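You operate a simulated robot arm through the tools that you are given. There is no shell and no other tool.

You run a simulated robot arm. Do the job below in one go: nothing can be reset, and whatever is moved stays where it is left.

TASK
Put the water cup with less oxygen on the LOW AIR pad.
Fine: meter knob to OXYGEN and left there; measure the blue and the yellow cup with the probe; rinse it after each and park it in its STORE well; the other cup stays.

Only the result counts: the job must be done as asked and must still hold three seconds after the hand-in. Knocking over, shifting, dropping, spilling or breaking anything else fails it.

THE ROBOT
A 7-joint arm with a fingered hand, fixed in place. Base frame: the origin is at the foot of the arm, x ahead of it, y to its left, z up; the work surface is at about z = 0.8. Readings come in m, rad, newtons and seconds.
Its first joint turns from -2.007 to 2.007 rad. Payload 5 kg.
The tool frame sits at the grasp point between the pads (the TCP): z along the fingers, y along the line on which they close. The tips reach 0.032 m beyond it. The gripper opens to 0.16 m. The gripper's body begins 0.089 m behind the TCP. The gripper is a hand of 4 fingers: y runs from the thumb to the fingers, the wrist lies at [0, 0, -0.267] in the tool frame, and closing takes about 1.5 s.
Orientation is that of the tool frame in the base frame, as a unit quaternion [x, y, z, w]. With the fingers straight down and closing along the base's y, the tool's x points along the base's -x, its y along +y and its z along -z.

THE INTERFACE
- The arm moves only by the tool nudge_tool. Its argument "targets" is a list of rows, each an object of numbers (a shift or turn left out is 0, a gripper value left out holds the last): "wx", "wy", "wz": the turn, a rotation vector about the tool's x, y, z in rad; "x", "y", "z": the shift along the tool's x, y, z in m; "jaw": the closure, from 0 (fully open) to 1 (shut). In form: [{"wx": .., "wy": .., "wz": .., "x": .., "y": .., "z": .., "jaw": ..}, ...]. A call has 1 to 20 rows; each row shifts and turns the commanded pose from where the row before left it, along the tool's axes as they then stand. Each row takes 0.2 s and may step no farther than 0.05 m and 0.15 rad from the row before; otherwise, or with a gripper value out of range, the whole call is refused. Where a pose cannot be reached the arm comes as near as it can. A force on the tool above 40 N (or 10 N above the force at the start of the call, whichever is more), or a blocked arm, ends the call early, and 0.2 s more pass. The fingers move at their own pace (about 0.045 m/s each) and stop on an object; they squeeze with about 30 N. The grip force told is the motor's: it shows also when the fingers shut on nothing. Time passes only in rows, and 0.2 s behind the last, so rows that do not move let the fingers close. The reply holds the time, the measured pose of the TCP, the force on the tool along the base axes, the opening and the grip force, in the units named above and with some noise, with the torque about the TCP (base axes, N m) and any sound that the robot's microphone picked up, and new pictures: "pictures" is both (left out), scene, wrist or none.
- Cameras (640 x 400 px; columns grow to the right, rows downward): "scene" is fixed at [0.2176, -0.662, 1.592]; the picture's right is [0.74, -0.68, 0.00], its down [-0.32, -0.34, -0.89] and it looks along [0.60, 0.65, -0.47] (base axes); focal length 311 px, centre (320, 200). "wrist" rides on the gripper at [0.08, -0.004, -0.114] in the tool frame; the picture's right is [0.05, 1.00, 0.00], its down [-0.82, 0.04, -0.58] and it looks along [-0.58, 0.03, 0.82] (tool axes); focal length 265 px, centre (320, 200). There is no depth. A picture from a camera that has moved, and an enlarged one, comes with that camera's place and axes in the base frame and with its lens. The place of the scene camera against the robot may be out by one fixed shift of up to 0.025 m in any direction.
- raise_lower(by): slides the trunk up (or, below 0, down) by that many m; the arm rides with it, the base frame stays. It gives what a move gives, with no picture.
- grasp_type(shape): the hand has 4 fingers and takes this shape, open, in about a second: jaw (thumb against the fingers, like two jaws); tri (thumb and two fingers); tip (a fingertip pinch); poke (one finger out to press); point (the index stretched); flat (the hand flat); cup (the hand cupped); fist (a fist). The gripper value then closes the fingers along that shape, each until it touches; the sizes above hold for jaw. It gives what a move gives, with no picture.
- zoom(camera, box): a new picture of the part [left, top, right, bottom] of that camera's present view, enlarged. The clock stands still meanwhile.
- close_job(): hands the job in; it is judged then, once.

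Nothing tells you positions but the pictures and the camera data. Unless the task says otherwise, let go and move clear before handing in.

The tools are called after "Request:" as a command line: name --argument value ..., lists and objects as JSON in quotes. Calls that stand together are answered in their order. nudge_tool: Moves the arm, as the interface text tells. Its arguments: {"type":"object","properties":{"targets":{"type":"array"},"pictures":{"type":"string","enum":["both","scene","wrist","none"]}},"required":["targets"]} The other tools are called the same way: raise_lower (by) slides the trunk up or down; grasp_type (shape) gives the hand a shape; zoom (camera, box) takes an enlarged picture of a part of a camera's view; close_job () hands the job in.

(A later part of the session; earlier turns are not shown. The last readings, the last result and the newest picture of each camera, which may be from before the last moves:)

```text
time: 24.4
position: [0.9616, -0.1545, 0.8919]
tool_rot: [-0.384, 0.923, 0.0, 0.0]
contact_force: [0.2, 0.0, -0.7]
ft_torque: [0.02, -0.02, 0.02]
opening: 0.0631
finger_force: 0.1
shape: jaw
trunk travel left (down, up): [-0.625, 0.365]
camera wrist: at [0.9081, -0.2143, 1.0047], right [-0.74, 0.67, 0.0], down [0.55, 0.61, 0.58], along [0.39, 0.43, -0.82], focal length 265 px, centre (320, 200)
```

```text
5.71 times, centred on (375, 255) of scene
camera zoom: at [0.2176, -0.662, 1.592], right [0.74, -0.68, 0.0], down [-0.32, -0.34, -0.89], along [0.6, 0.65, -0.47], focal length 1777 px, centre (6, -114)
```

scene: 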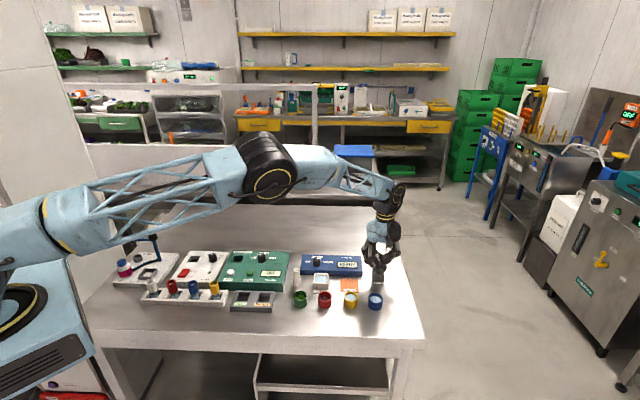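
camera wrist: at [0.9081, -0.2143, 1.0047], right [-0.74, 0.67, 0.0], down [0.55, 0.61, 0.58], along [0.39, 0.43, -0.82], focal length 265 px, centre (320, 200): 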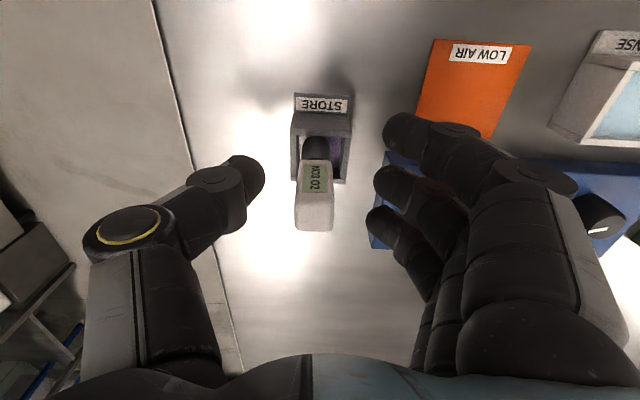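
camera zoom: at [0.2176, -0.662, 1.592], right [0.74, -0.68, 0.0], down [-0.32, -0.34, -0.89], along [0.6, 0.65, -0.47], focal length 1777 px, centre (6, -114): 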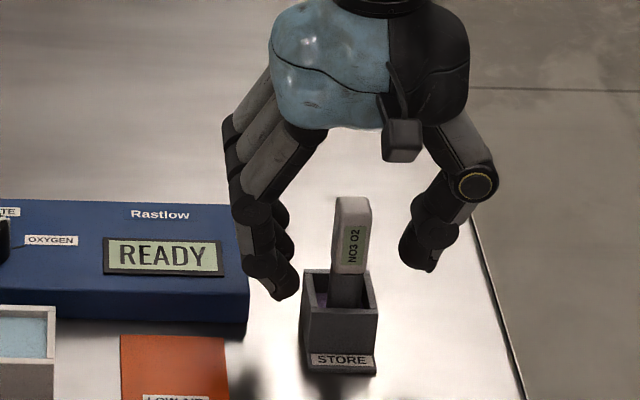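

The probe stands upright again, about 3 mm to the right of before. The thumb drives to its own end point, so I'll shift 6 mm and close only partly (0.92) so that it stops just at the handle.

Request:
nudge_tool --targets '[{"y": -0.0057}, {"jaw": 0.92}, {}, {}, {}, {}, {}]' --pictures "wrist"

Request:
zoom --camera "wrist" --box '[220, 100, 420, 260]'

Request:
zoom --camera "scene" --box '[330, 220, 420, 290]'

```text
time: 26.0
position: [0.9659, -0.1589, 0.8917]
tool_rot: [-0.384, 0.923, 0.0, 0.0]
contact_force: [-1.3, 1.5, -0.8]
ft_torque: [0.09, 0.14, 0.0]
opening: 0.0015
finger_force: 29.6
shape: jaw
trunk travel left (down, up): [-0.625, 0.365]
camera wrist: at [0.9121, -0.2181, 1.0047], right [-0.74, 0.67, 0.0], down [0.55, 0.61, 0.58], along [0.38, 0.43, -0.82], focal length 265 px, centre (320, 200)
```

wrist: 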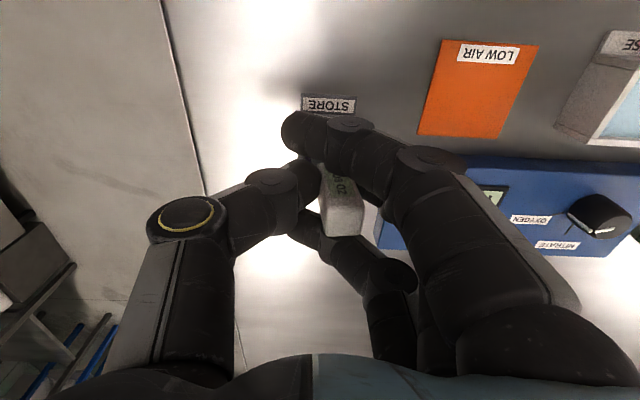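

```text
2.50 times, centred on (320, 180) of wrist
camera zoom: at [0.9121, -0.2181, 1.0047], right [-0.74, 0.67, 0.0], down [0.55, 0.61, 0.58], along [0.38, 0.43, -0.82], focal length 664 px, centre (320, 250)
```

zoom: 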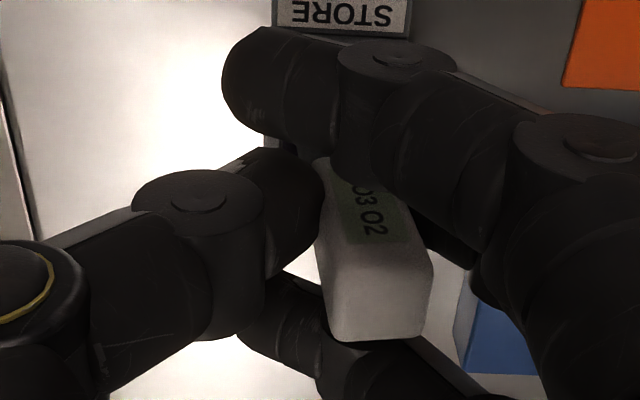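

```text
5.71 times, centred on (375, 255) of scene
camera zoom: at [0.2176, -0.662, 1.592], right [0.74, -0.68, 0.0], down [-0.32, -0.34, -0.89], along [0.6, 0.65, -0.47], focal length 1777 px, centre (6, -114)
```

zoom: 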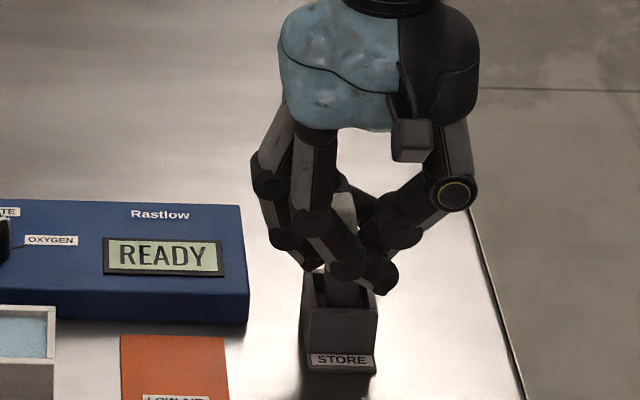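

The probe is now held almost upright, with about 3° of lean, and a firm grip. I'll lift it straight out of the well.

Request:
nudge_tool --targets '[{"z": -0.015}, {"z": -0.025}, {"z": -0.03}, {"z": -0.03}, {"z": -0.02}, {}]'

Request:
zoom --camera "wrist" --box '[220, 100, 420, 260]'

Request:
zoom --camera "scene" --box '[330, 190, 420, 290]'

```text
time: 27.4
position: [0.9665, -0.1603, 1.0122]
tool_rot: [-0.386, 0.923, 0.001, 0.001]
contact_force: [0.0, 0.0, -0.6]
ft_torque: [0.01, 0.0, -0.01]
opening: 0.0012
finger_force: 29.7
shape: jaw
trunk travel left (down, up): [-0.625, 0.365]
camera wrist: at [0.9127, -0.2196, 1.1252], right [-0.74, 0.67, 0.0], down [0.55, 0.61, 0.58], along [0.39, 0.43, -0.82], focal length 265 px, centre (320, 200)
```

scene: 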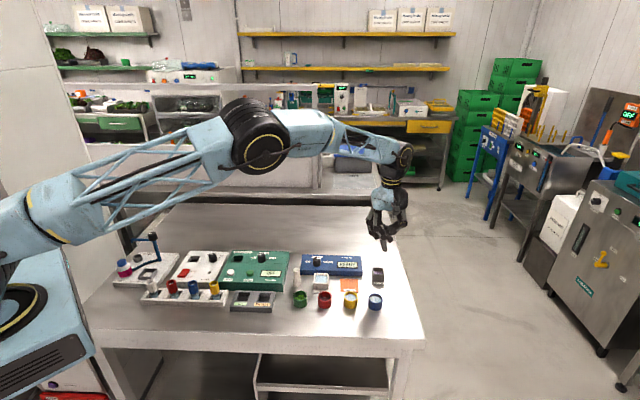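
wrist: 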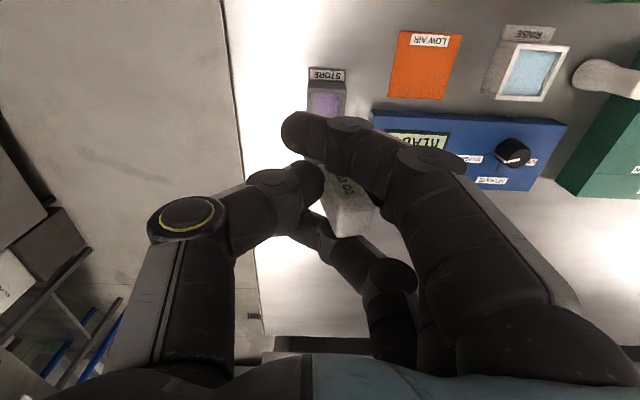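

```text
2.50 times, centred on (320, 180) of wrist
camera zoom: at [0.9127, -0.2196, 1.1252], right [-0.74, 0.67, 0.0], down [0.55, 0.61, 0.58], along [0.39, 0.43, -0.82], focal length 664 px, centre (320, 250)
```

zoom: 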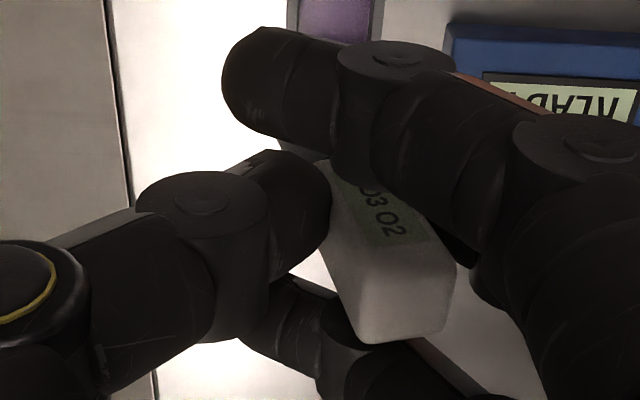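

```text
4.00 times, centred on (375, 240) of scene
camera zoom: at [0.2176, -0.662, 1.592], right [0.74, -0.68, 0.0], down [-0.32, -0.34, -0.89], along [0.6, 0.65, -0.47], focal length 1244 px, centre (100, 40)
```

zoom: 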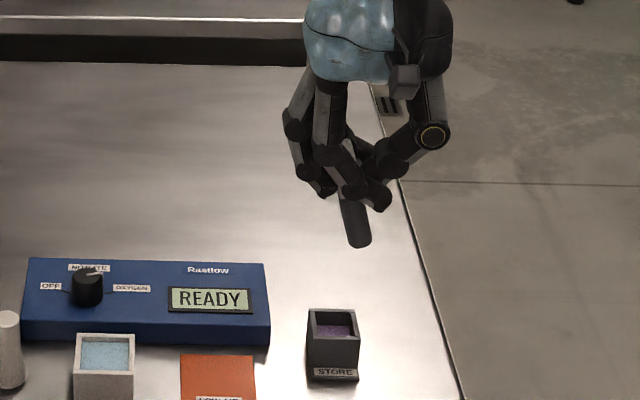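

The probe is out of the well and held, leaning about 8° with its foot toward the right. I'll carry it above the blue cup at a safe height and measure the cups' positions from there.

Request:
nudge_tool --targets '[{"z": -0.03}, {"x": 0.031, "y": 0.01445, "z": -0.0145}, {"x": 0.031, "y": 0.01445, "z": -0.0145}, {"x": 0.031, "y": 0.01445, "z": -0.0145}, {"x": 0.031, "y": 0.01445, "z": -0.0145}, {}]'

Request:
zoom --camera "wrist" --box '[260, 40, 460, 165]'

Request:
zoom --camera "scene" --box '[330, 180, 430, 310]'

```text
time: 28.8
position: [0.8407, -0.2058, 1.0995]
tool_rot: [-0.384, 0.923, -0.001, 0.0]
contact_force: [-0.2, 0.0, -0.8]
ft_torque: [-0.03, 0.0, 0.0]
opening: 0.001
finger_force: 30.1
shape: jaw
trunk travel left (down, up): [-0.625, 0.365]
camera wrist: at [0.7845, -0.2658, 1.2116], right [-0.74, 0.67, 0.0], down [0.54, 0.61, 0.58], along [0.38, 0.43, -0.82], focal length 265 px, centre (320, 200)
```

scene: 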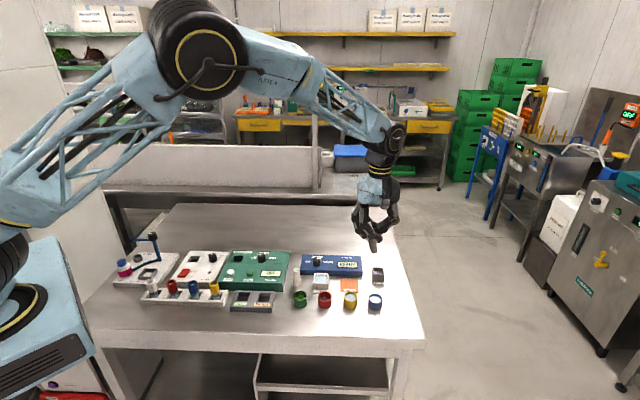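
wrist: 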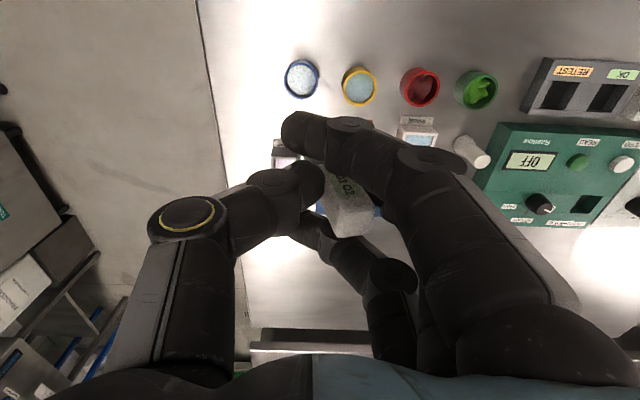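

```text
3.20 times, centred on (360, 102) of wrist
camera zoom: at [0.7845, -0.2658, 1.2116], right [-0.74, 0.67, 0.0], down [0.54, 0.61, 0.58], along [0.38, 0.43, -0.82], focal length 849 px, centre (192, 512)
```

zoom: 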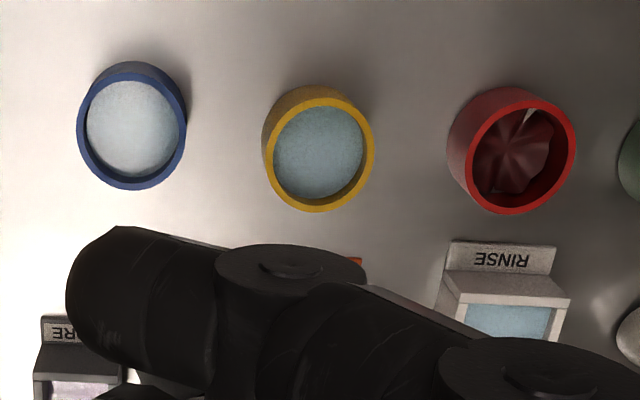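

```text
3.08 times, centred on (380, 245) of scene
camera zoom: at [0.2176, -0.662, 1.592], right [0.74, -0.68, 0.0], down [-0.32, -0.34, -0.89], along [0.6, 0.65, -0.47], focal length 957 px, centre (135, 62)
```

zoom: 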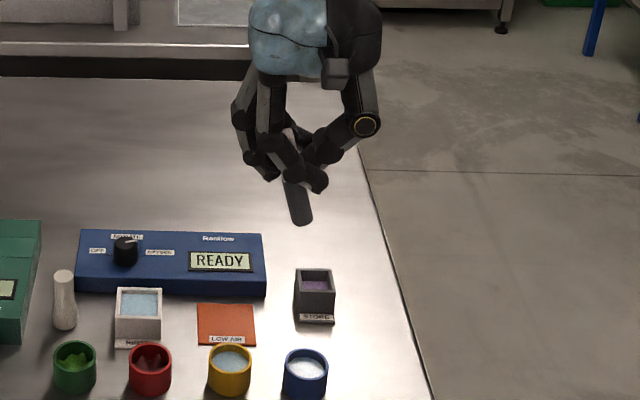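

From two views I place the blue cup at (0.8525, -0.228) and the yellow cup at (0.800, -0.168), with rims at z≈0.83. I'll look closely at the probe's shaft and tip before lowering it.

Request:
zoom --camera "scene" --box '[345, 205, 405, 255]'

Request:
zoom --camera "wrist" --box '[260, 100, 420, 260]'

```text
8.00 times, centred on (375, 230) of scene
camera zoom: at [0.2176, -0.662, 1.592], right [0.74, -0.68, 0.0], down [-0.32, -0.34, -0.89], along [0.6, 0.65, -0.47], focal length 2488 px, centre (-120, -40)
```

zoom: 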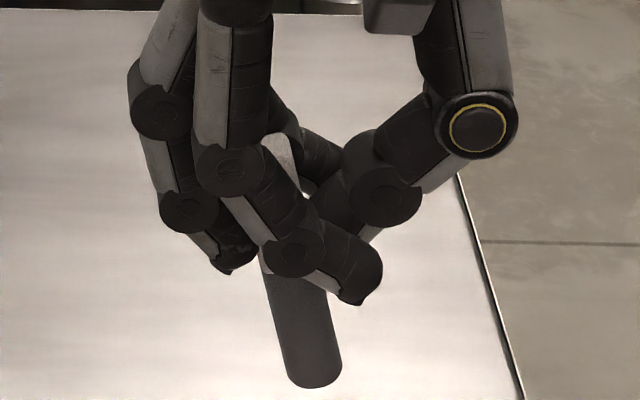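

```text
2.50 times, centred on (340, 180) of wrist
camera zoom: at [0.7845, -0.2658, 1.2116], right [-0.74, 0.67, 0.0], down [0.54, 0.61, 0.58], along [0.38, 0.43, -0.82], focal length 664 px, centre (270, 250)
```

zoom: 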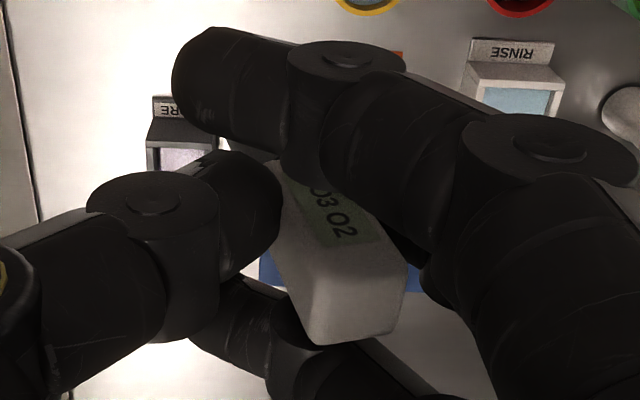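

The shaft leans roughly 8–15° with its foot to the right. I'll roll the hand about the tool's x axis to stand the probe upright, and check.

Request:
nudge_tool --targets '[{"wx": -0.1}, {"wx": -0.1}, {}]'

Request:
zoom --camera "scene" --box '[345, 205, 405, 255]'

Request:
zoom --camera "wrist" --box '[220, 20, 420, 180]'

```text
time: 29.6
position: [0.8387, -0.2059, 1.0999]
tool_rot: [-0.382, 0.919, 0.092, -0.038]
contact_force: [0.4, 0.0, -0.2]
ft_torque: [-0.02, 0.0, 0.02]
opening: 0.0014
finger_force: 29.6
shape: jaw
trunk travel left (down, up): [-0.625, 0.365]
camera wrist: at [0.8001, -0.2819, 1.21], right [-0.73, 0.65, 0.2], down [0.63, 0.53, 0.57], along [0.27, 0.54, -0.79], focal length 265 px, centre (320, 200)
```

scene: 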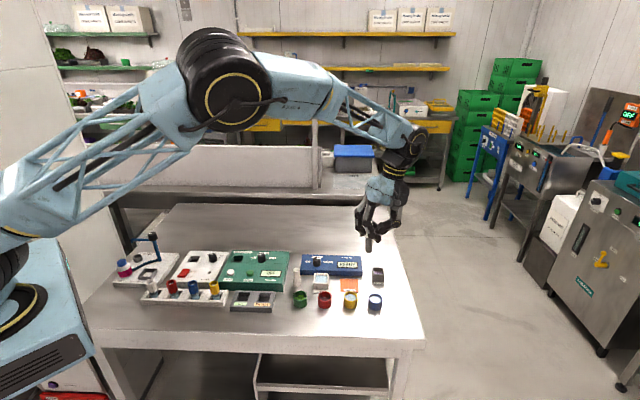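
wrist: 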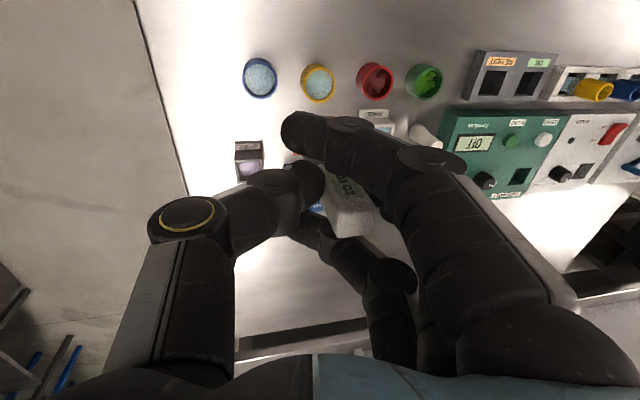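

```text
8.00 times, centred on (375, 230) of scene
camera zoom: at [0.2176, -0.662, 1.592], right [0.74, -0.68, 0.0], down [-0.32, -0.34, -0.89], along [0.6, 0.65, -0.47], focal length 2488 px, centre (-120, -40)
```

zoom: 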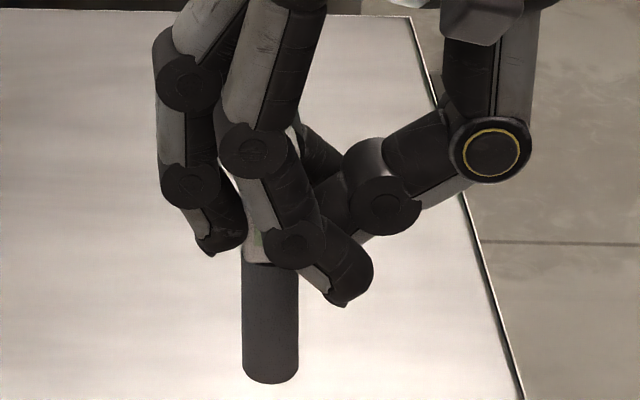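

```text
2.50 times, centred on (320, 100) of wrist
camera zoom: at [0.8001, -0.2819, 1.21], right [-0.73, 0.65, 0.2], down [0.63, 0.53, 0.57], along [0.27, 0.54, -0.79], focal length 664 px, centre (320, 450)
```

zoom: 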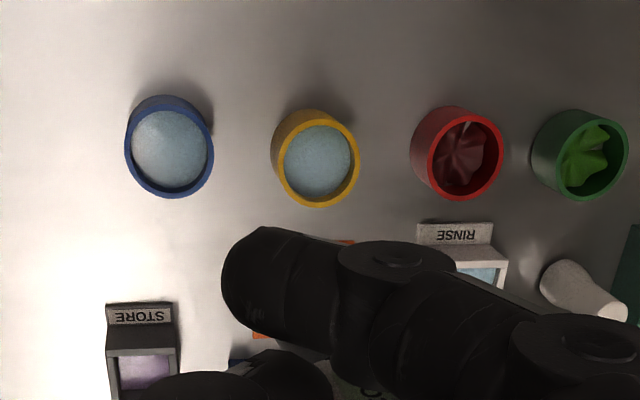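

The probe is now close to upright, about 4° off, with its tip near (0.830, -0.199, 1.02). I'll shift over the blue cup and come down to just above its rim to check the alignment.

Request:
nudge_tool --targets '[{"x": 0.0047, "y": -0.0357, "z": -0.0072}, {"y": -0.0077, "z": 0.038}, {"y": -0.0077, "z": 0.038}, {"y": -0.0077, "z": 0.038}, {"y": -0.0077, "z": 0.038}, {}]'

Request:
zoom --camera "scene" --box '[340, 260, 420, 320]'

Request:
zoom --camera "wrist" --box '[220, 20, 420, 180]'

```text
time: 31.0
position: [0.8605, -0.2348, 0.946]
tool_rot: [-0.382, 0.919, 0.092, -0.038]
contact_force: [0.0, 0.1, -0.1]
ft_torque: [-0.03, 0.01, -0.02]
opening: 0.0012
finger_force: 30.2
shape: jaw
trunk travel left (down, up): [-0.625, 0.365]
camera wrist: at [0.8225, -0.311, 1.0549], right [-0.73, 0.65, 0.2], down [0.63, 0.53, 0.57], along [0.27, 0.54, -0.79], focal length 265 px, centre (320, 200)
```

scene: 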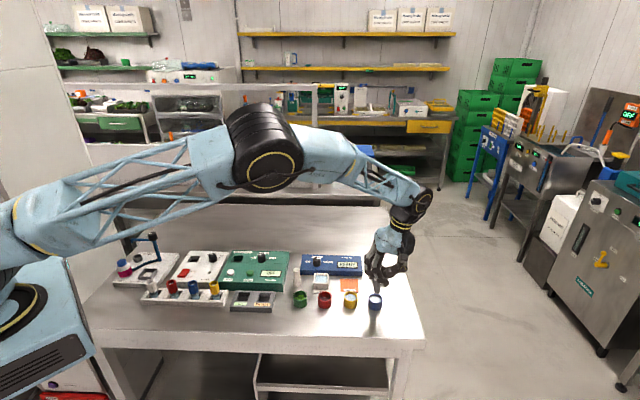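
wrist: 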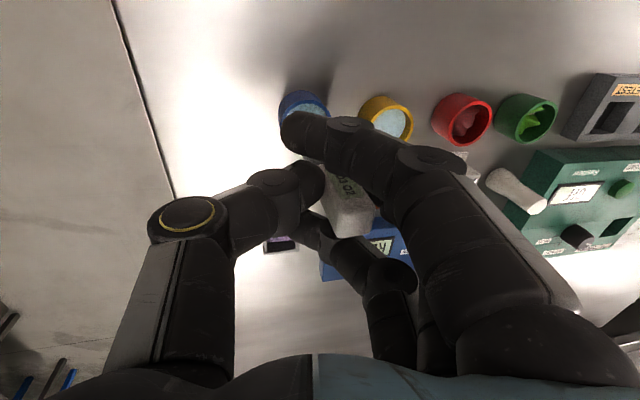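

```text
6.67 times, centred on (380, 290) of scene
camera zoom: at [0.2176, -0.662, 1.592], right [0.74, -0.68, 0.0], down [-0.32, -0.34, -0.89], along [0.6, 0.65, -0.47], focal length 2074 px, centre (-80, -400)
```

zoom: 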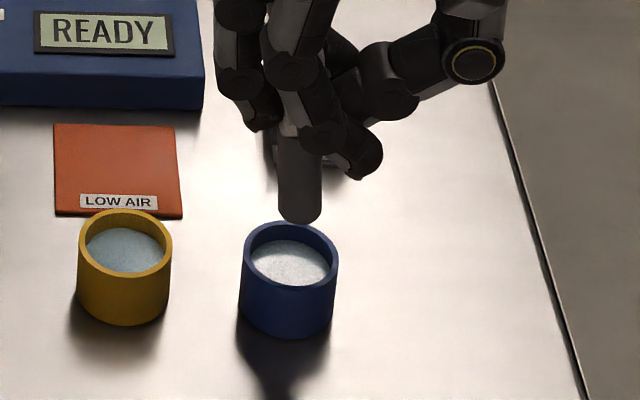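

```text
2.50 times, centred on (320, 100) of wrist
camera zoom: at [0.8225, -0.311, 1.0549], right [-0.73, 0.65, 0.2], down [0.63, 0.53, 0.57], along [0.27, 0.54, -0.79], focal length 664 px, centre (320, 450)
```

zoom: 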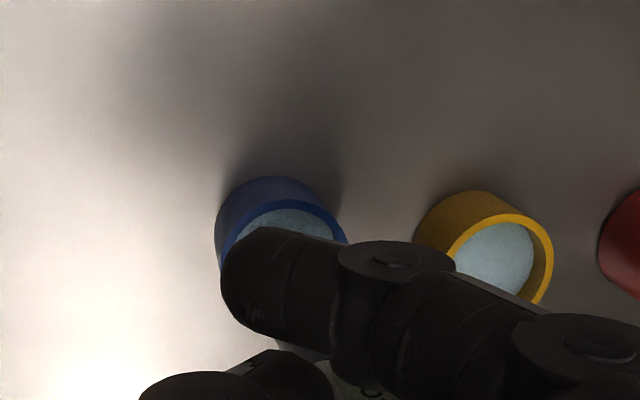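

The tip is just above the blue cup, about 2 mm right of centre, and its depth agrees. I'll correct that and dip the tip into the water.

Request:
nudge_tool --targets '[{"y": 0.002}, {"y": -0.0032, "z": 0.0157}, {"y": -0.0032, "z": 0.0157}, {"y": -0.0026, "z": 0.0127}, {}]'

Request:
zoom --camera "scene" --box '[310, 245, 420, 320]'

Request:
zoom --camera "wrist" --box '[220, 60, 420, 260]'

```text
time: 32.2
position: [0.86, -0.2344, 0.9]
tool_rot: [-0.382, 0.919, 0.093, -0.039]
contact_force: [0.3, 0.1, -0.3]
ft_torque: [-0.01, -0.01, -0.01]
opening: 0.0014
finger_force: 30.5
shape: jaw
trunk travel left (down, up): [-0.625, 0.365]
camera wrist: at [0.8215, -0.3102, 1.0099], right [-0.73, 0.65, 0.2], down [0.63, 0.53, 0.57], along [0.27, 0.54, -0.79], focal length 265 px, centre (320, 200)
```

scene: 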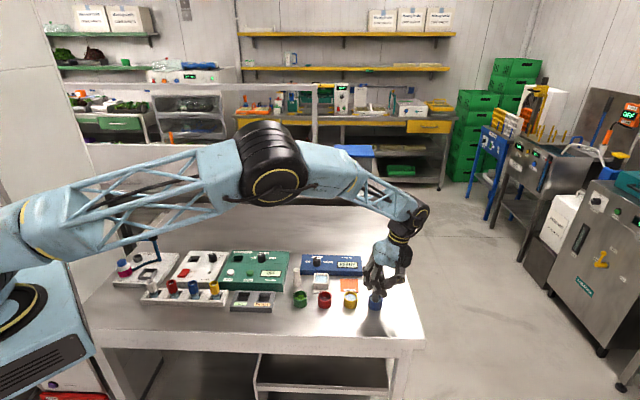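
wrist: 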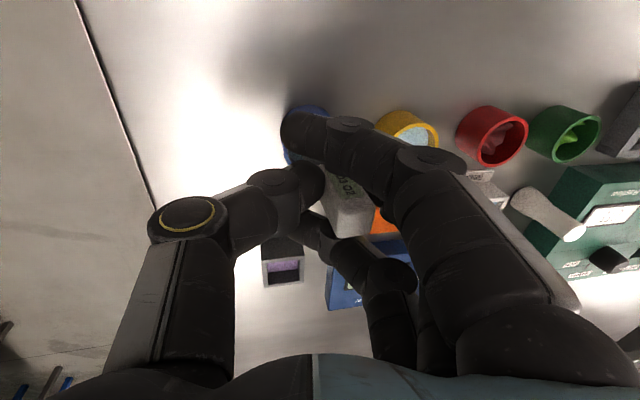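

```text
5.33 times, centred on (365, 282) of scene
camera zoom: at [0.2176, -0.662, 1.592], right [0.74, -0.68, 0.0], down [-0.32, -0.34, -0.89], along [0.6, 0.65, -0.47], focal length 1659 px, centre (80, -240)
```

zoom: 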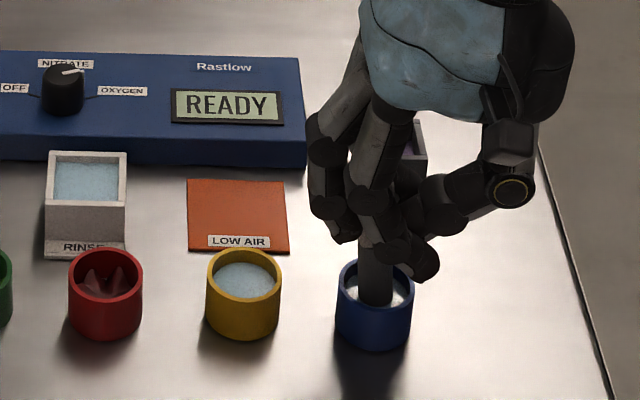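

```text
2.00 times, centred on (320, 160) of wrist
camera zoom: at [0.8215, -0.3102, 1.0099], right [-0.73, 0.65, 0.2], down [0.63, 0.53, 0.57], along [0.27, 0.54, -0.79], focal length 531 px, centre (320, 280)
```

zoom: 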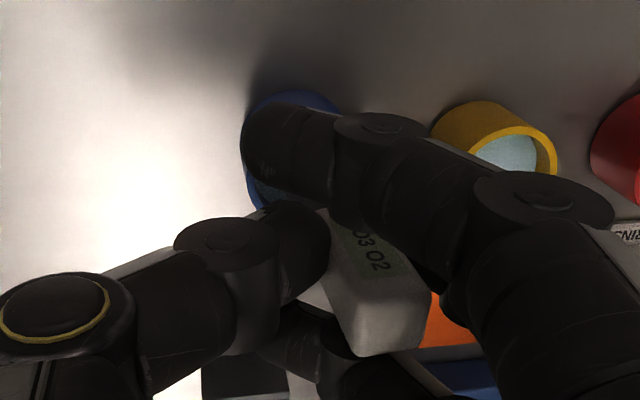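

The shaft is inside the blue cup but the display still says READY. I'll go a few mm deeper and wait.

Request:
nudge_tool --targets '[{"y": -0.0012, "z": 0.0059}, {}, {}, {}, {}]' --pictures "none"

Request:
zoom --camera "scene" --box '[310, 245, 420, 320]'

```text
time: 33.4
position: [0.859, -0.2339, 0.8946]
tool_rot: [-0.383, 0.918, 0.093, -0.038]
contact_force: [-0.7, 0.4, -0.5]
ft_torque: [0.01, 0.02, 0.01]
opening: 0.0014
finger_force: 29.8
shape: jaw
trunk travel left (down, up): [-0.625, 0.365]
```

```text
5.33 times, centred on (365, 282) of scene
camera zoom: at [0.2176, -0.662, 1.592], right [0.74, -0.68, 0.0], down [-0.32, -0.34, -0.89], along [0.6, 0.65, -0.47], focal length 1659 px, centre (80, -240)
```

zoom: 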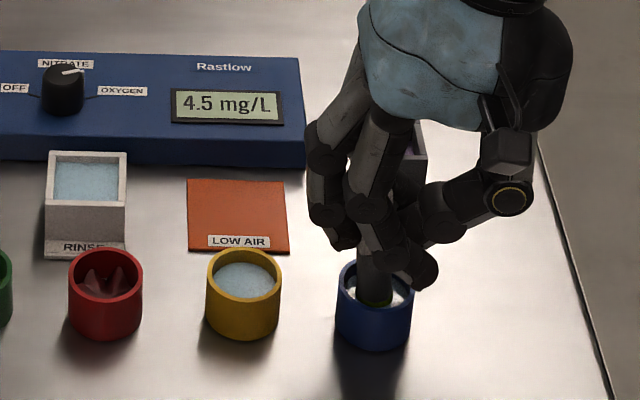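

The display reads 4.5 mg/L. I'll wait a little to be sure it has settled.

Request:
nudge_tool --targets '[{}, {}, {}, {}, {}, {}, {}, {}]' --pictures "none"

Request:
zoom --camera "scene" --box '[310, 245, 420, 320]'

```text
time: 35.2
position: [0.8602, -0.2344, 0.8942]
tool_rot: [-0.382, 0.919, 0.093, -0.039]
contact_force: [-0.9, -0.5, -0.4]
ft_torque: [0.0, 0.02, -0.02]
opening: 0.0013
finger_force: 30.0
shape: jaw
trunk travel left (down, up): [-0.625, 0.365]
```

```text
5.33 times, centred on (365, 282) of scene
camera zoom: at [0.2176, -0.662, 1.592], right [0.74, -0.68, 0.0], down [-0.32, -0.34, -0.89], along [0.6, 0.65, -0.47], focal length 1659 px, centre (80, -240)
```

zoom: 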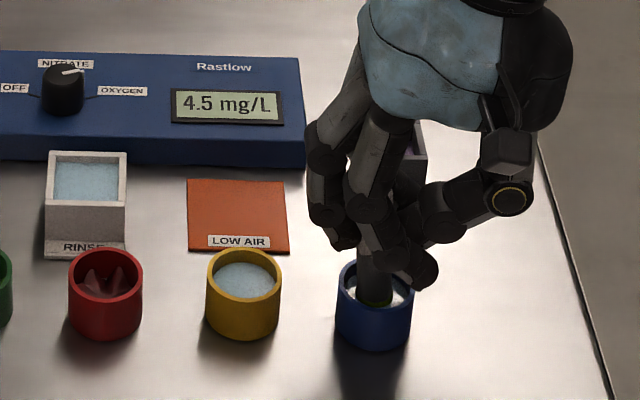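

The blue cup reads a steady 4.5 mg/L. Now I'll lift out and carry the probe to the RINSE basin, whose centre I take as (0.784, -0.042), and check above it before dipping.

Request:
nudge_tool --targets '[{"y": 0.00398, "z": -0.0196}, {"y": 0.00597, "z": -0.0294}, {"y": 0.00597, "z": -0.0294}, {"x": -0.0168, "y": 0.0353, "z": 0.00716}, {"x": -0.0168, "y": 0.0353, "z": 0.00716}, {"x": -0.0168, "y": 0.0353, "z": 0.00716}, {"x": -0.0168, "y": 0.0353, "z": 0.00716}, {"x": -0.0168, "y": 0.0353, "z": 0.00716}, {"y": -0.006, "z": 0.0294}, {}]'

Request:
zoom --camera "scene" --box '[290, 245, 370, 305]'

Request:
zoom --camera "wrist" --box '[220, 40, 420, 200]'

```text
time: 37.4
position: [0.7905, -0.0481, 0.9442]
tool_rot: [-0.382, 0.919, 0.093, -0.039]
contact_force: [-0.6, -0.3, 0.1]
ft_torque: [-0.01, 0.02, -0.02]
opening: 0.0009
finger_force: 29.8
shape: jaw
trunk travel left (down, up): [-0.625, 0.365]
camera wrist: at [0.7524, -0.1227, 1.0533], right [-0.73, 0.65, 0.2], down [0.63, 0.53, 0.57], along [0.27, 0.54, -0.79], focal length 265 px, centre (320, 200)
```

scene: 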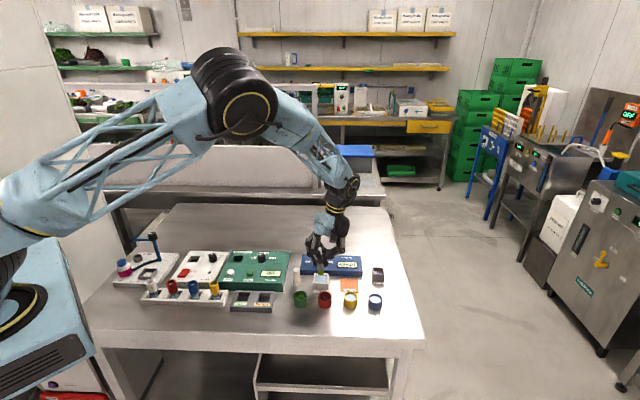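
wrist: 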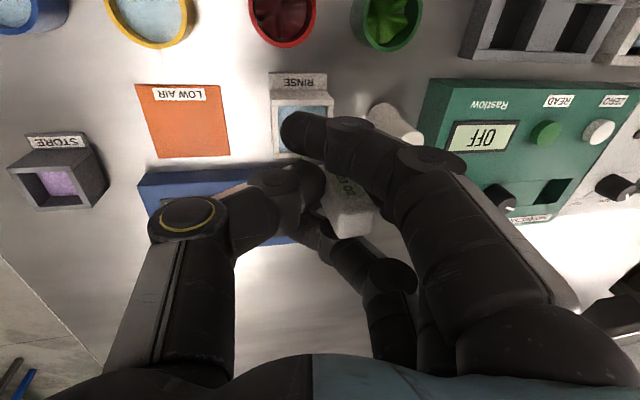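

```text
6.67 times, centred on (330, 275) of scene
camera zoom: at [0.2176, -0.662, 1.592], right [0.74, -0.68, 0.0], down [-0.32, -0.34, -0.89], along [0.6, 0.65, -0.47], focal length 2074 px, centre (253, -300)
```

zoom: 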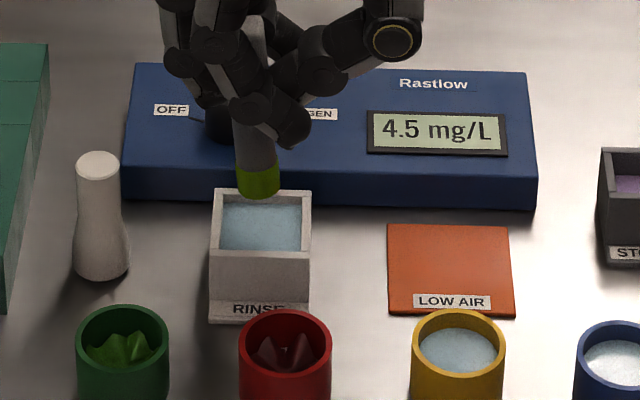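

```text
2.50 times, centred on (320, 120) of wrist
camera zoom: at [0.7524, -0.1227, 1.0533], right [-0.73, 0.65, 0.2], down [0.63, 0.53, 0.57], along [0.27, 0.54, -0.79], focal length 664 px, centre (320, 400)
```

zoom: 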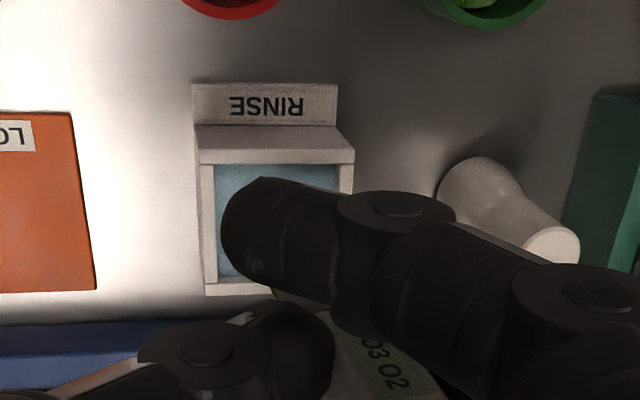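

The display holds the reading and the wet tip shows green, so it needs rinsing. The tip is lined up over the basin within 2 mm, so I'll dip it.

Request:
nudge_tool --targets '[{"y": -0.0015}, {"y": -0.0034, "z": 0.0167}, {"y": -0.0034, "z": 0.0167}, {"y": -0.0034, "z": 0.0167}, {}, {}, {}, {}, {}, {}, {}]' --pictures "none"

Request:
zoom --camera "scene" --box '[290, 235, 370, 305]'

```text
time: 39.8
position: [0.7927, -0.0486, 0.893]
tool_rot: [-0.382, 0.919, 0.093, -0.038]
contact_force: [-0.8, -0.2, -0.4]
ft_torque: [-0.04, -0.01, 0.03]
opening: 0.0012
finger_force: 29.6
shape: jaw
trunk travel left (down, up): [-0.625, 0.365]
```

```text
5.71 times, centred on (330, 270) of scene
camera zoom: at [0.2176, -0.662, 1.592], right [0.74, -0.68, 0.0], down [-0.32, -0.34, -0.89], along [0.6, 0.65, -0.47], focal length 1777 px, centre (263, -200)
```

zoom: 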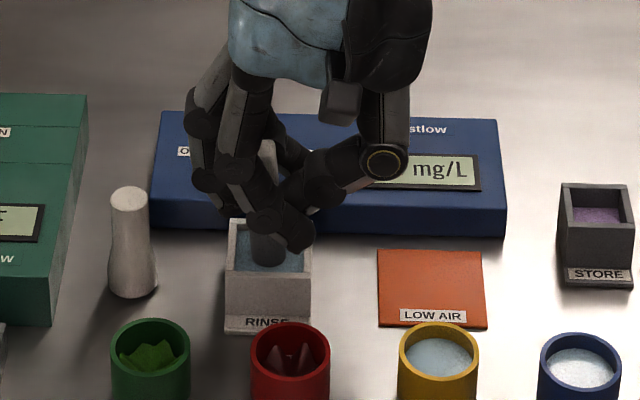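

The tip is in the rinse water and the green mark has gone. I'll lift out and check that it's clean.

Request:
nudge_tool --targets '[{}, {}, {"y": 0.003, "z": -0.0147}, {"y": 0.006, "z": -0.0294}, {"y": 0.006, "z": -0.0294}, {}]' --pictures "none"

Request:
zoom --camera "scene" --box '[290, 225, 370, 305]'

```text
time: 41.2
position: [0.7922, -0.0491, 0.9689]
tool_rot: [-0.382, 0.919, 0.092, -0.039]
contact_force: [-1.1, -0.8, -1.0]
ft_torque: [0.01, -0.01, -0.03]
opening: 0.0011
finger_force: 30.2
shape: jaw
trunk travel left (down, up): [-0.625, 0.365]
```

```text
5.00 times, centred on (330, 265) of scene
camera zoom: at [0.2176, -0.662, 1.592], right [0.74, -0.68, 0.0], down [-0.32, -0.34, -0.89], along [0.6, 0.65, -0.47], focal length 1555 px, centre (270, -125)
```

zoom: 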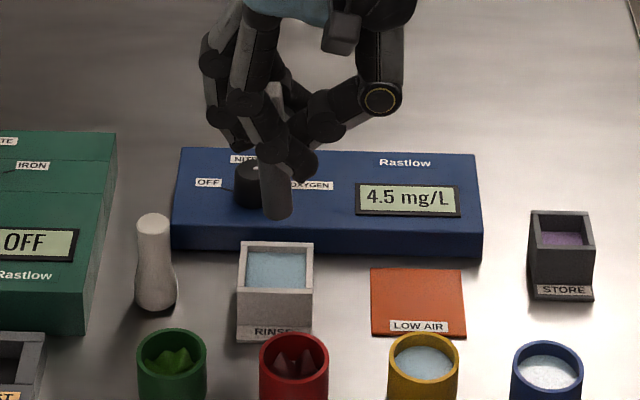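

The tip is clean. Next is the yellow cup, so I'll carry the probe above it and check the alignment.

Request:
nudge_tool --targets '[{"x": 0.0259, "y": -0.0324, "z": -0.0066}, {"x": 0.0259, "y": -0.0324, "z": -0.0066}, {"x": 0.026, "y": -0.0325, "z": -0.0065}, {"y": -0.0046, "z": 0.0225}, {}]'

Request:
zoom --camera "scene" --box '[310, 255, 390, 315]'

Request:
zoom --camera "wrist" --box '[220, 40, 420, 200]'

```text
time: 42.4
position: [0.8078, -0.175, 0.9458]
tool_rot: [-0.381, 0.919, 0.093, -0.039]
contact_force: [0.1, 0.0, -0.9]
ft_torque: [-0.03, -0.01, -0.02]
opening: 0.0011
finger_force: 29.9
shape: jaw
trunk travel left (down, up): [-0.625, 0.365]
camera wrist: at [0.7699, -0.25, 1.0553], right [-0.73, 0.65, 0.2], down [0.63, 0.53, 0.57], along [0.27, 0.54, -0.79], focal length 265 px, centre (320, 200)
```

scene: 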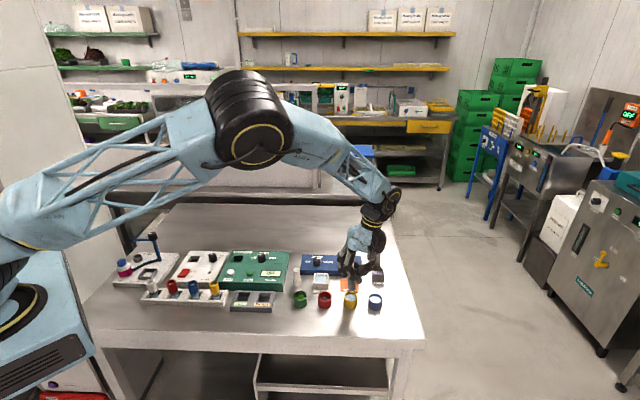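
wrist: 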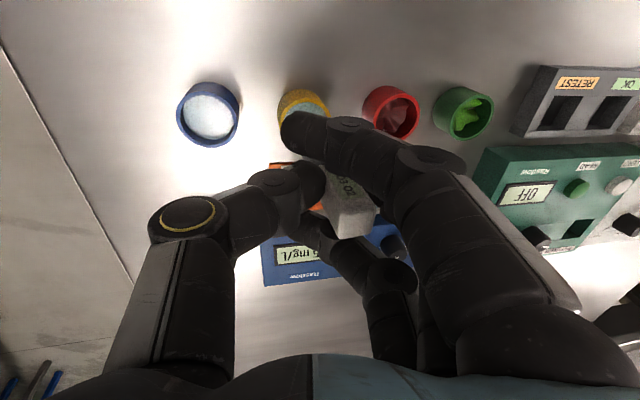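

```text
6.67 times, centred on (350, 285) of scene
camera zoom: at [0.2176, -0.662, 1.592], right [0.74, -0.68, 0.0], down [-0.32, -0.34, -0.89], along [0.6, 0.65, -0.47], focal length 2074 px, centre (120, -367)
```

zoom: 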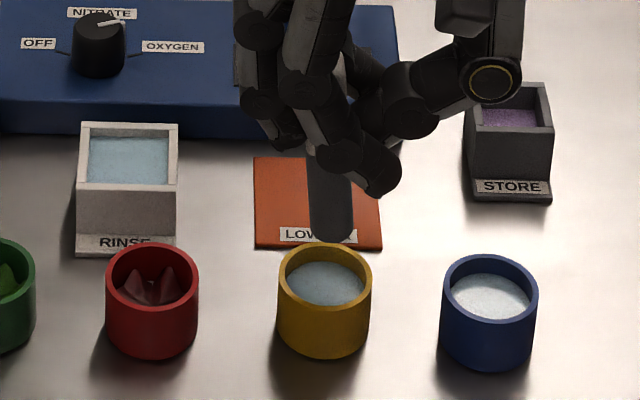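

```text
2.50 times, centred on (320, 120) of wrist
camera zoom: at [0.7699, -0.25, 1.0553], right [-0.73, 0.65, 0.2], down [0.63, 0.53, 0.57], along [0.27, 0.54, -0.79], focal length 664 px, centre (320, 400)
```

zoom: 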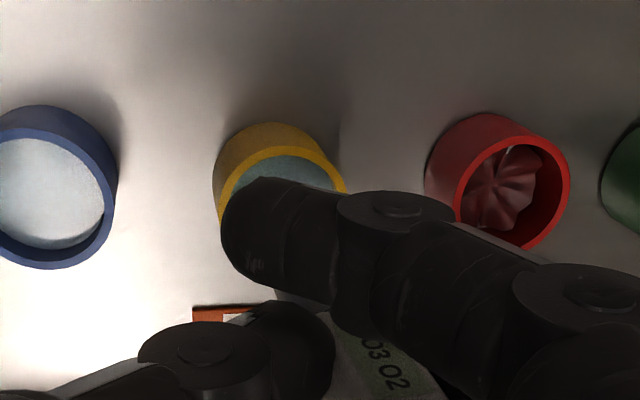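

The tip's position over the yellow cup matches the good blue alignment. I'll dip to the same depth.

Request:
nudge_tool --targets '[{"y": -0.0034, "z": 0.0167}, {"y": -0.0034, "z": 0.0167}, {"y": -0.0035, "z": 0.0172}, {}, {}, {}, {}, {}, {}, {}, {}, {}, {}]'

Request:
zoom --camera "scene" --box '[300, 245, 400, 315]'

Request:
zoom --camera "wrist" --box '[220, 160, 420, 320]'

```text
time: 45.2
position: [0.8078, -0.174, 0.8927]
tool_rot: [-0.383, 0.918, 0.093, -0.038]
contact_force: [0.7, 0.1, -0.7]
ft_torque: [0.0, -0.02, 0.0]
opening: 0.0011
finger_force: 30.5
shape: jaw
trunk travel left (down, up): [-0.625, 0.365]
camera wrist: at [0.769, -0.25, 1.003], right [-0.73, 0.65, 0.2], down [0.63, 0.53, 0.57], along [0.27, 0.54, -0.79], focal length 265 px, centre (320, 200)
```

scene: 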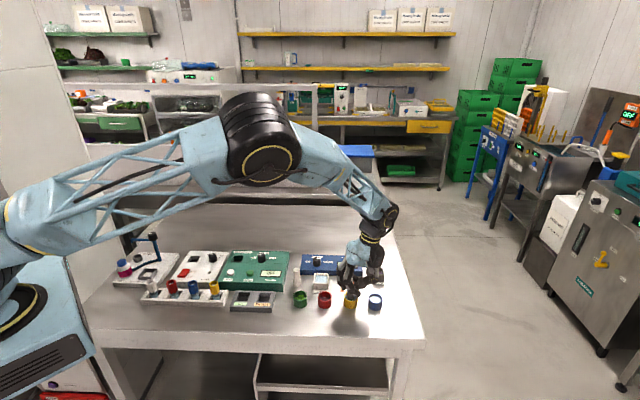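
wrist: 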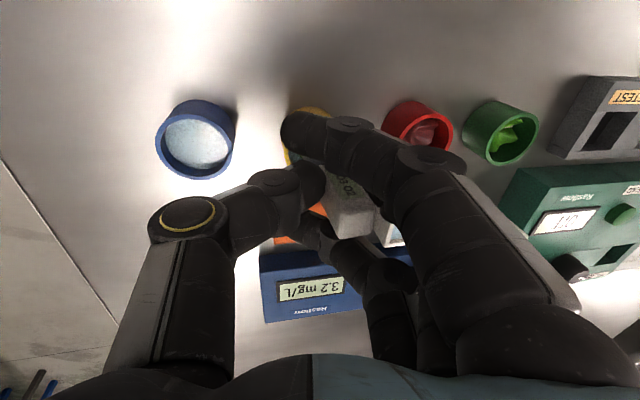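

```text
5.71 times, centred on (350, 280) of scene
camera zoom: at [0.2176, -0.662, 1.592], right [0.74, -0.68, 0.0], down [-0.32, -0.34, -0.89], along [0.6, 0.65, -0.47], focal length 1777 px, centre (149, -257)
```

zoom: 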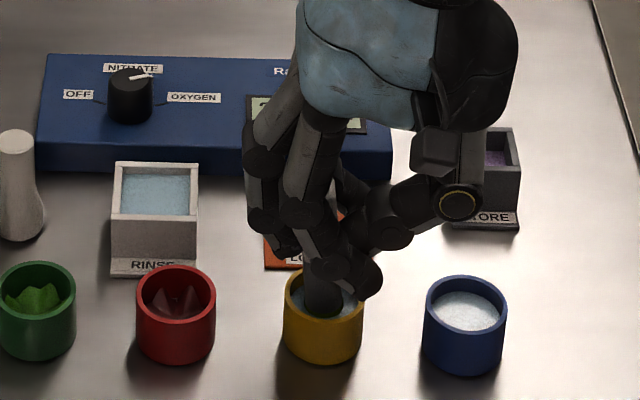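

```text
2.50 times, centred on (320, 240) of wrist
camera zoom: at [0.769, -0.25, 1.003], right [-0.73, 0.65, 0.2], down [0.63, 0.53, 0.57], along [0.27, 0.54, -0.79], focal length 664 px, centre (320, 100)
```

zoom: 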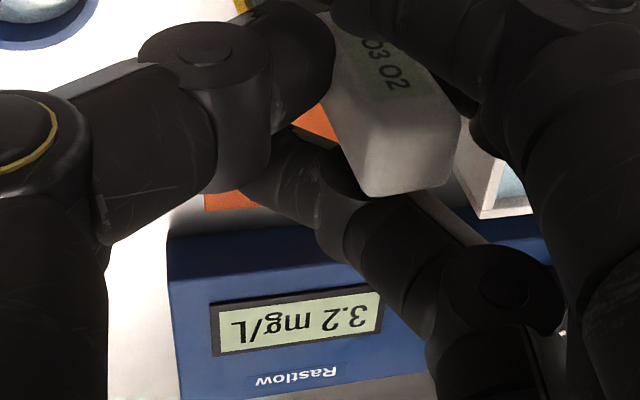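

The yellow cup reads 3.2 mg/L in the upside-down wrist view; I'll confirm it in the scene view. I'll lift and go back to the rinse basin.

Request:
nudge_tool --targets '[{"y": 0.004, "z": -0.0196}, {"y": 0.006, "z": -0.0294}, {"y": 0.005, "z": -0.0255}, {"x": -0.0259, "y": 0.0324, "z": 0.0066}, {"x": -0.0259, "y": 0.0324, "z": 0.0066}, {"x": -0.026, "y": 0.0325, "z": 0.0065}, {"y": -0.005, "z": 0.0245}, {}]' --pictures "none"

Request:
zoom --camera "scene" --box '[290, 245, 370, 305]'

```text
time: 47.0
position: [0.7922, -0.0482, 0.9455]
tool_rot: [-0.382, 0.919, 0.093, -0.039]
contact_force: [0.8, -0.3, -0.8]
ft_torque: [-0.03, 0.02, 0.03]
opening: 0.0014
finger_force: 30.6
shape: jaw
trunk travel left (down, up): [-0.625, 0.365]
```

```text
6.67 times, centred on (330, 275) of scene
camera zoom: at [0.2176, -0.662, 1.592], right [0.74, -0.68, 0.0], down [-0.32, -0.34, -0.89], along [0.6, 0.65, -0.47], focal length 2074 px, centre (253, -300)
```

zoom: 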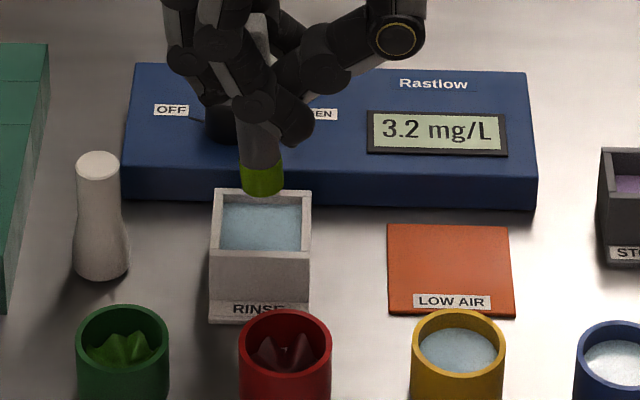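

Confirmed: yellow is 3.2 mg/L against 4.5 for blue, so the yellow cup goes on the pad. First I'll rinse the probe.

Request:
nudge_tool --targets '[{"y": -0.0034, "z": 0.0167}, {"y": -0.0034, "z": 0.0167}, {"y": -0.0036, "z": 0.018}, {}, {}, {}, {}, {}, {}, {}, {}, {}, {"y": 0.003, "z": -0.0147}, {"y": 0.006, "z": -0.0294}, {"y": 0.006, "z": -0.0294}, {"y": 0.006, "z": -0.0294}, {}]' --pictures "scene"

Request:
zoom --camera "scene" --box '[290, 215, 390, 305]'

```text
time: 50.6
position: [0.792, -0.0481, 0.9968]
tool_rot: [-0.382, 0.919, 0.092, -0.038]
contact_force: [-0.5, 0.3, -1.4]
ft_torque: [0.0, -0.01, -0.02]
opening: 0.0009
finger_force: 29.9
shape: jaw
trunk travel left (down, up): [-0.625, 0.365]
```

scene: 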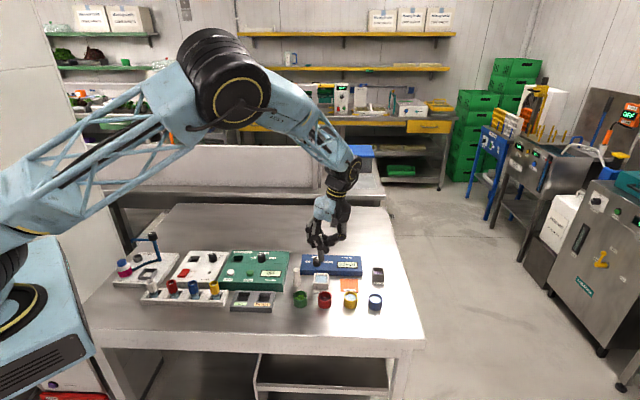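

```text
4.44 times, centred on (340, 260) of scene
camera zoom: at [0.2176, -0.662, 1.592], right [0.74, -0.68, 0.0], down [-0.32, -0.34, -0.89], along [0.6, 0.65, -0.47], focal length 1382 px, centre (231, -67)
```

zoom: 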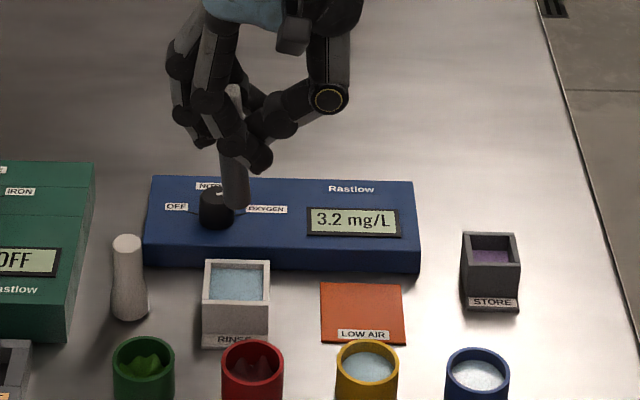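

The tip is clean again. Now I'll carry the probe to above the STORE well near (0.963, -0.154), and check that the arm can reach it with the hand rolled.

Request:
nudge_tool --targets '[{"x": -0.0092, "y": -0.0404, "z": -0.0082}, {"x": -0.0092, "y": -0.0404, "z": -0.0082}, {"x": -0.0092, "y": -0.0404, "z": -0.0082}, {"x": -0.0092, "y": -0.0404, "z": -0.0082}, {"x": -0.0093, "y": -0.0402, "z": -0.0081}, {}, {}]'

Request:
zoom --camera "scene" --box '[335, 215, 415, 290]'

Request:
zoom --camera "wrist" --box '[200, 20, 400, 180]'

```text
time: 52.2
position: [0.9639, -0.1597, 0.9982]
tool_rot: [-0.382, 0.919, 0.092, -0.038]
contact_force: [-0.9, -0.9, 0.4]
ft_torque: [0.04, -0.03, 0.01]
opening: 0.0013
finger_force: 30.2
shape: jaw
out of reach, approached as far as the arm can: row 5
trunk travel left (down, up): [-0.625, 0.365]
camera wrist: at [0.9259, -0.2359, 1.1071], right [-0.73, 0.65, 0.2], down [0.63, 0.53, 0.57], along [0.27, 0.54, -0.79], focal length 265 px, centre (320, 200)
```

scene: 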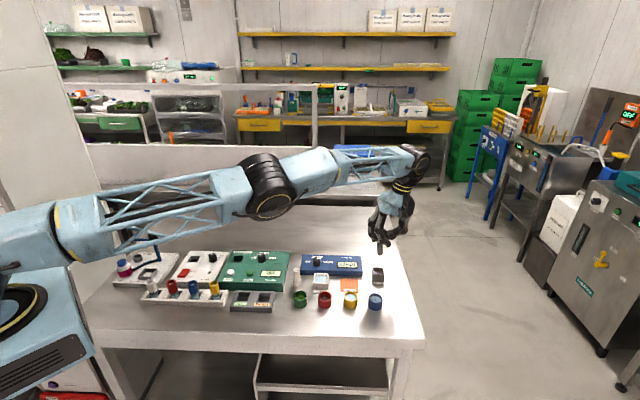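
wrist: 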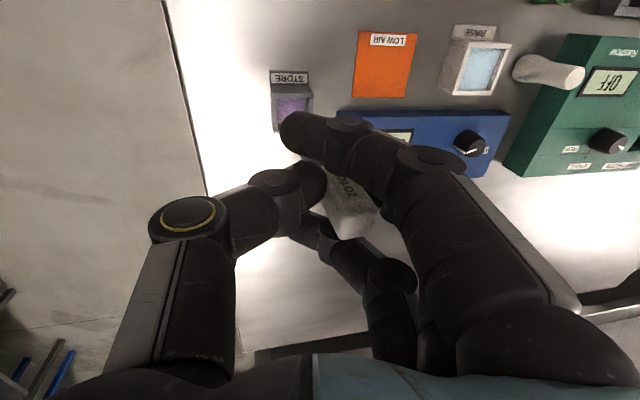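

```text
5.33 times, centred on (375, 252) of scene
camera zoom: at [0.2176, -0.662, 1.592], right [0.74, -0.68, 0.0], down [-0.32, -0.34, -0.89], along [0.6, 0.65, -0.47], focal length 1659 px, centre (27, -80)
```

zoom: 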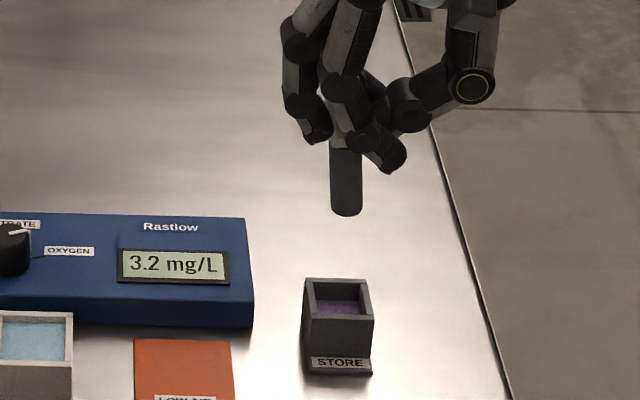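

```text
2.50 times, centred on (300, 100) of wrist
camera zoom: at [0.9259, -0.2359, 1.1071], right [-0.73, 0.65, 0.2], down [0.63, 0.53, 0.57], along [0.27, 0.54, -0.79], focal length 664 px, centre (370, 450)
```

zoom: 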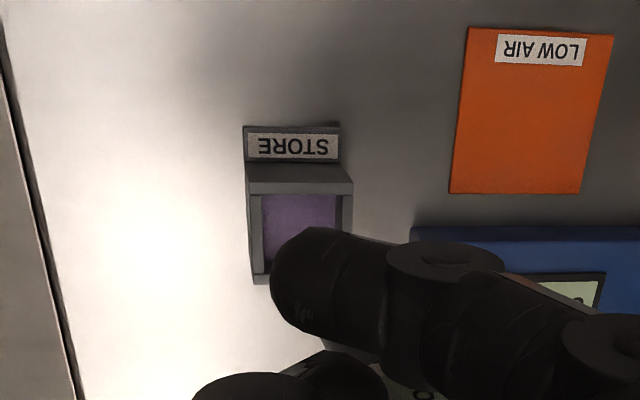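

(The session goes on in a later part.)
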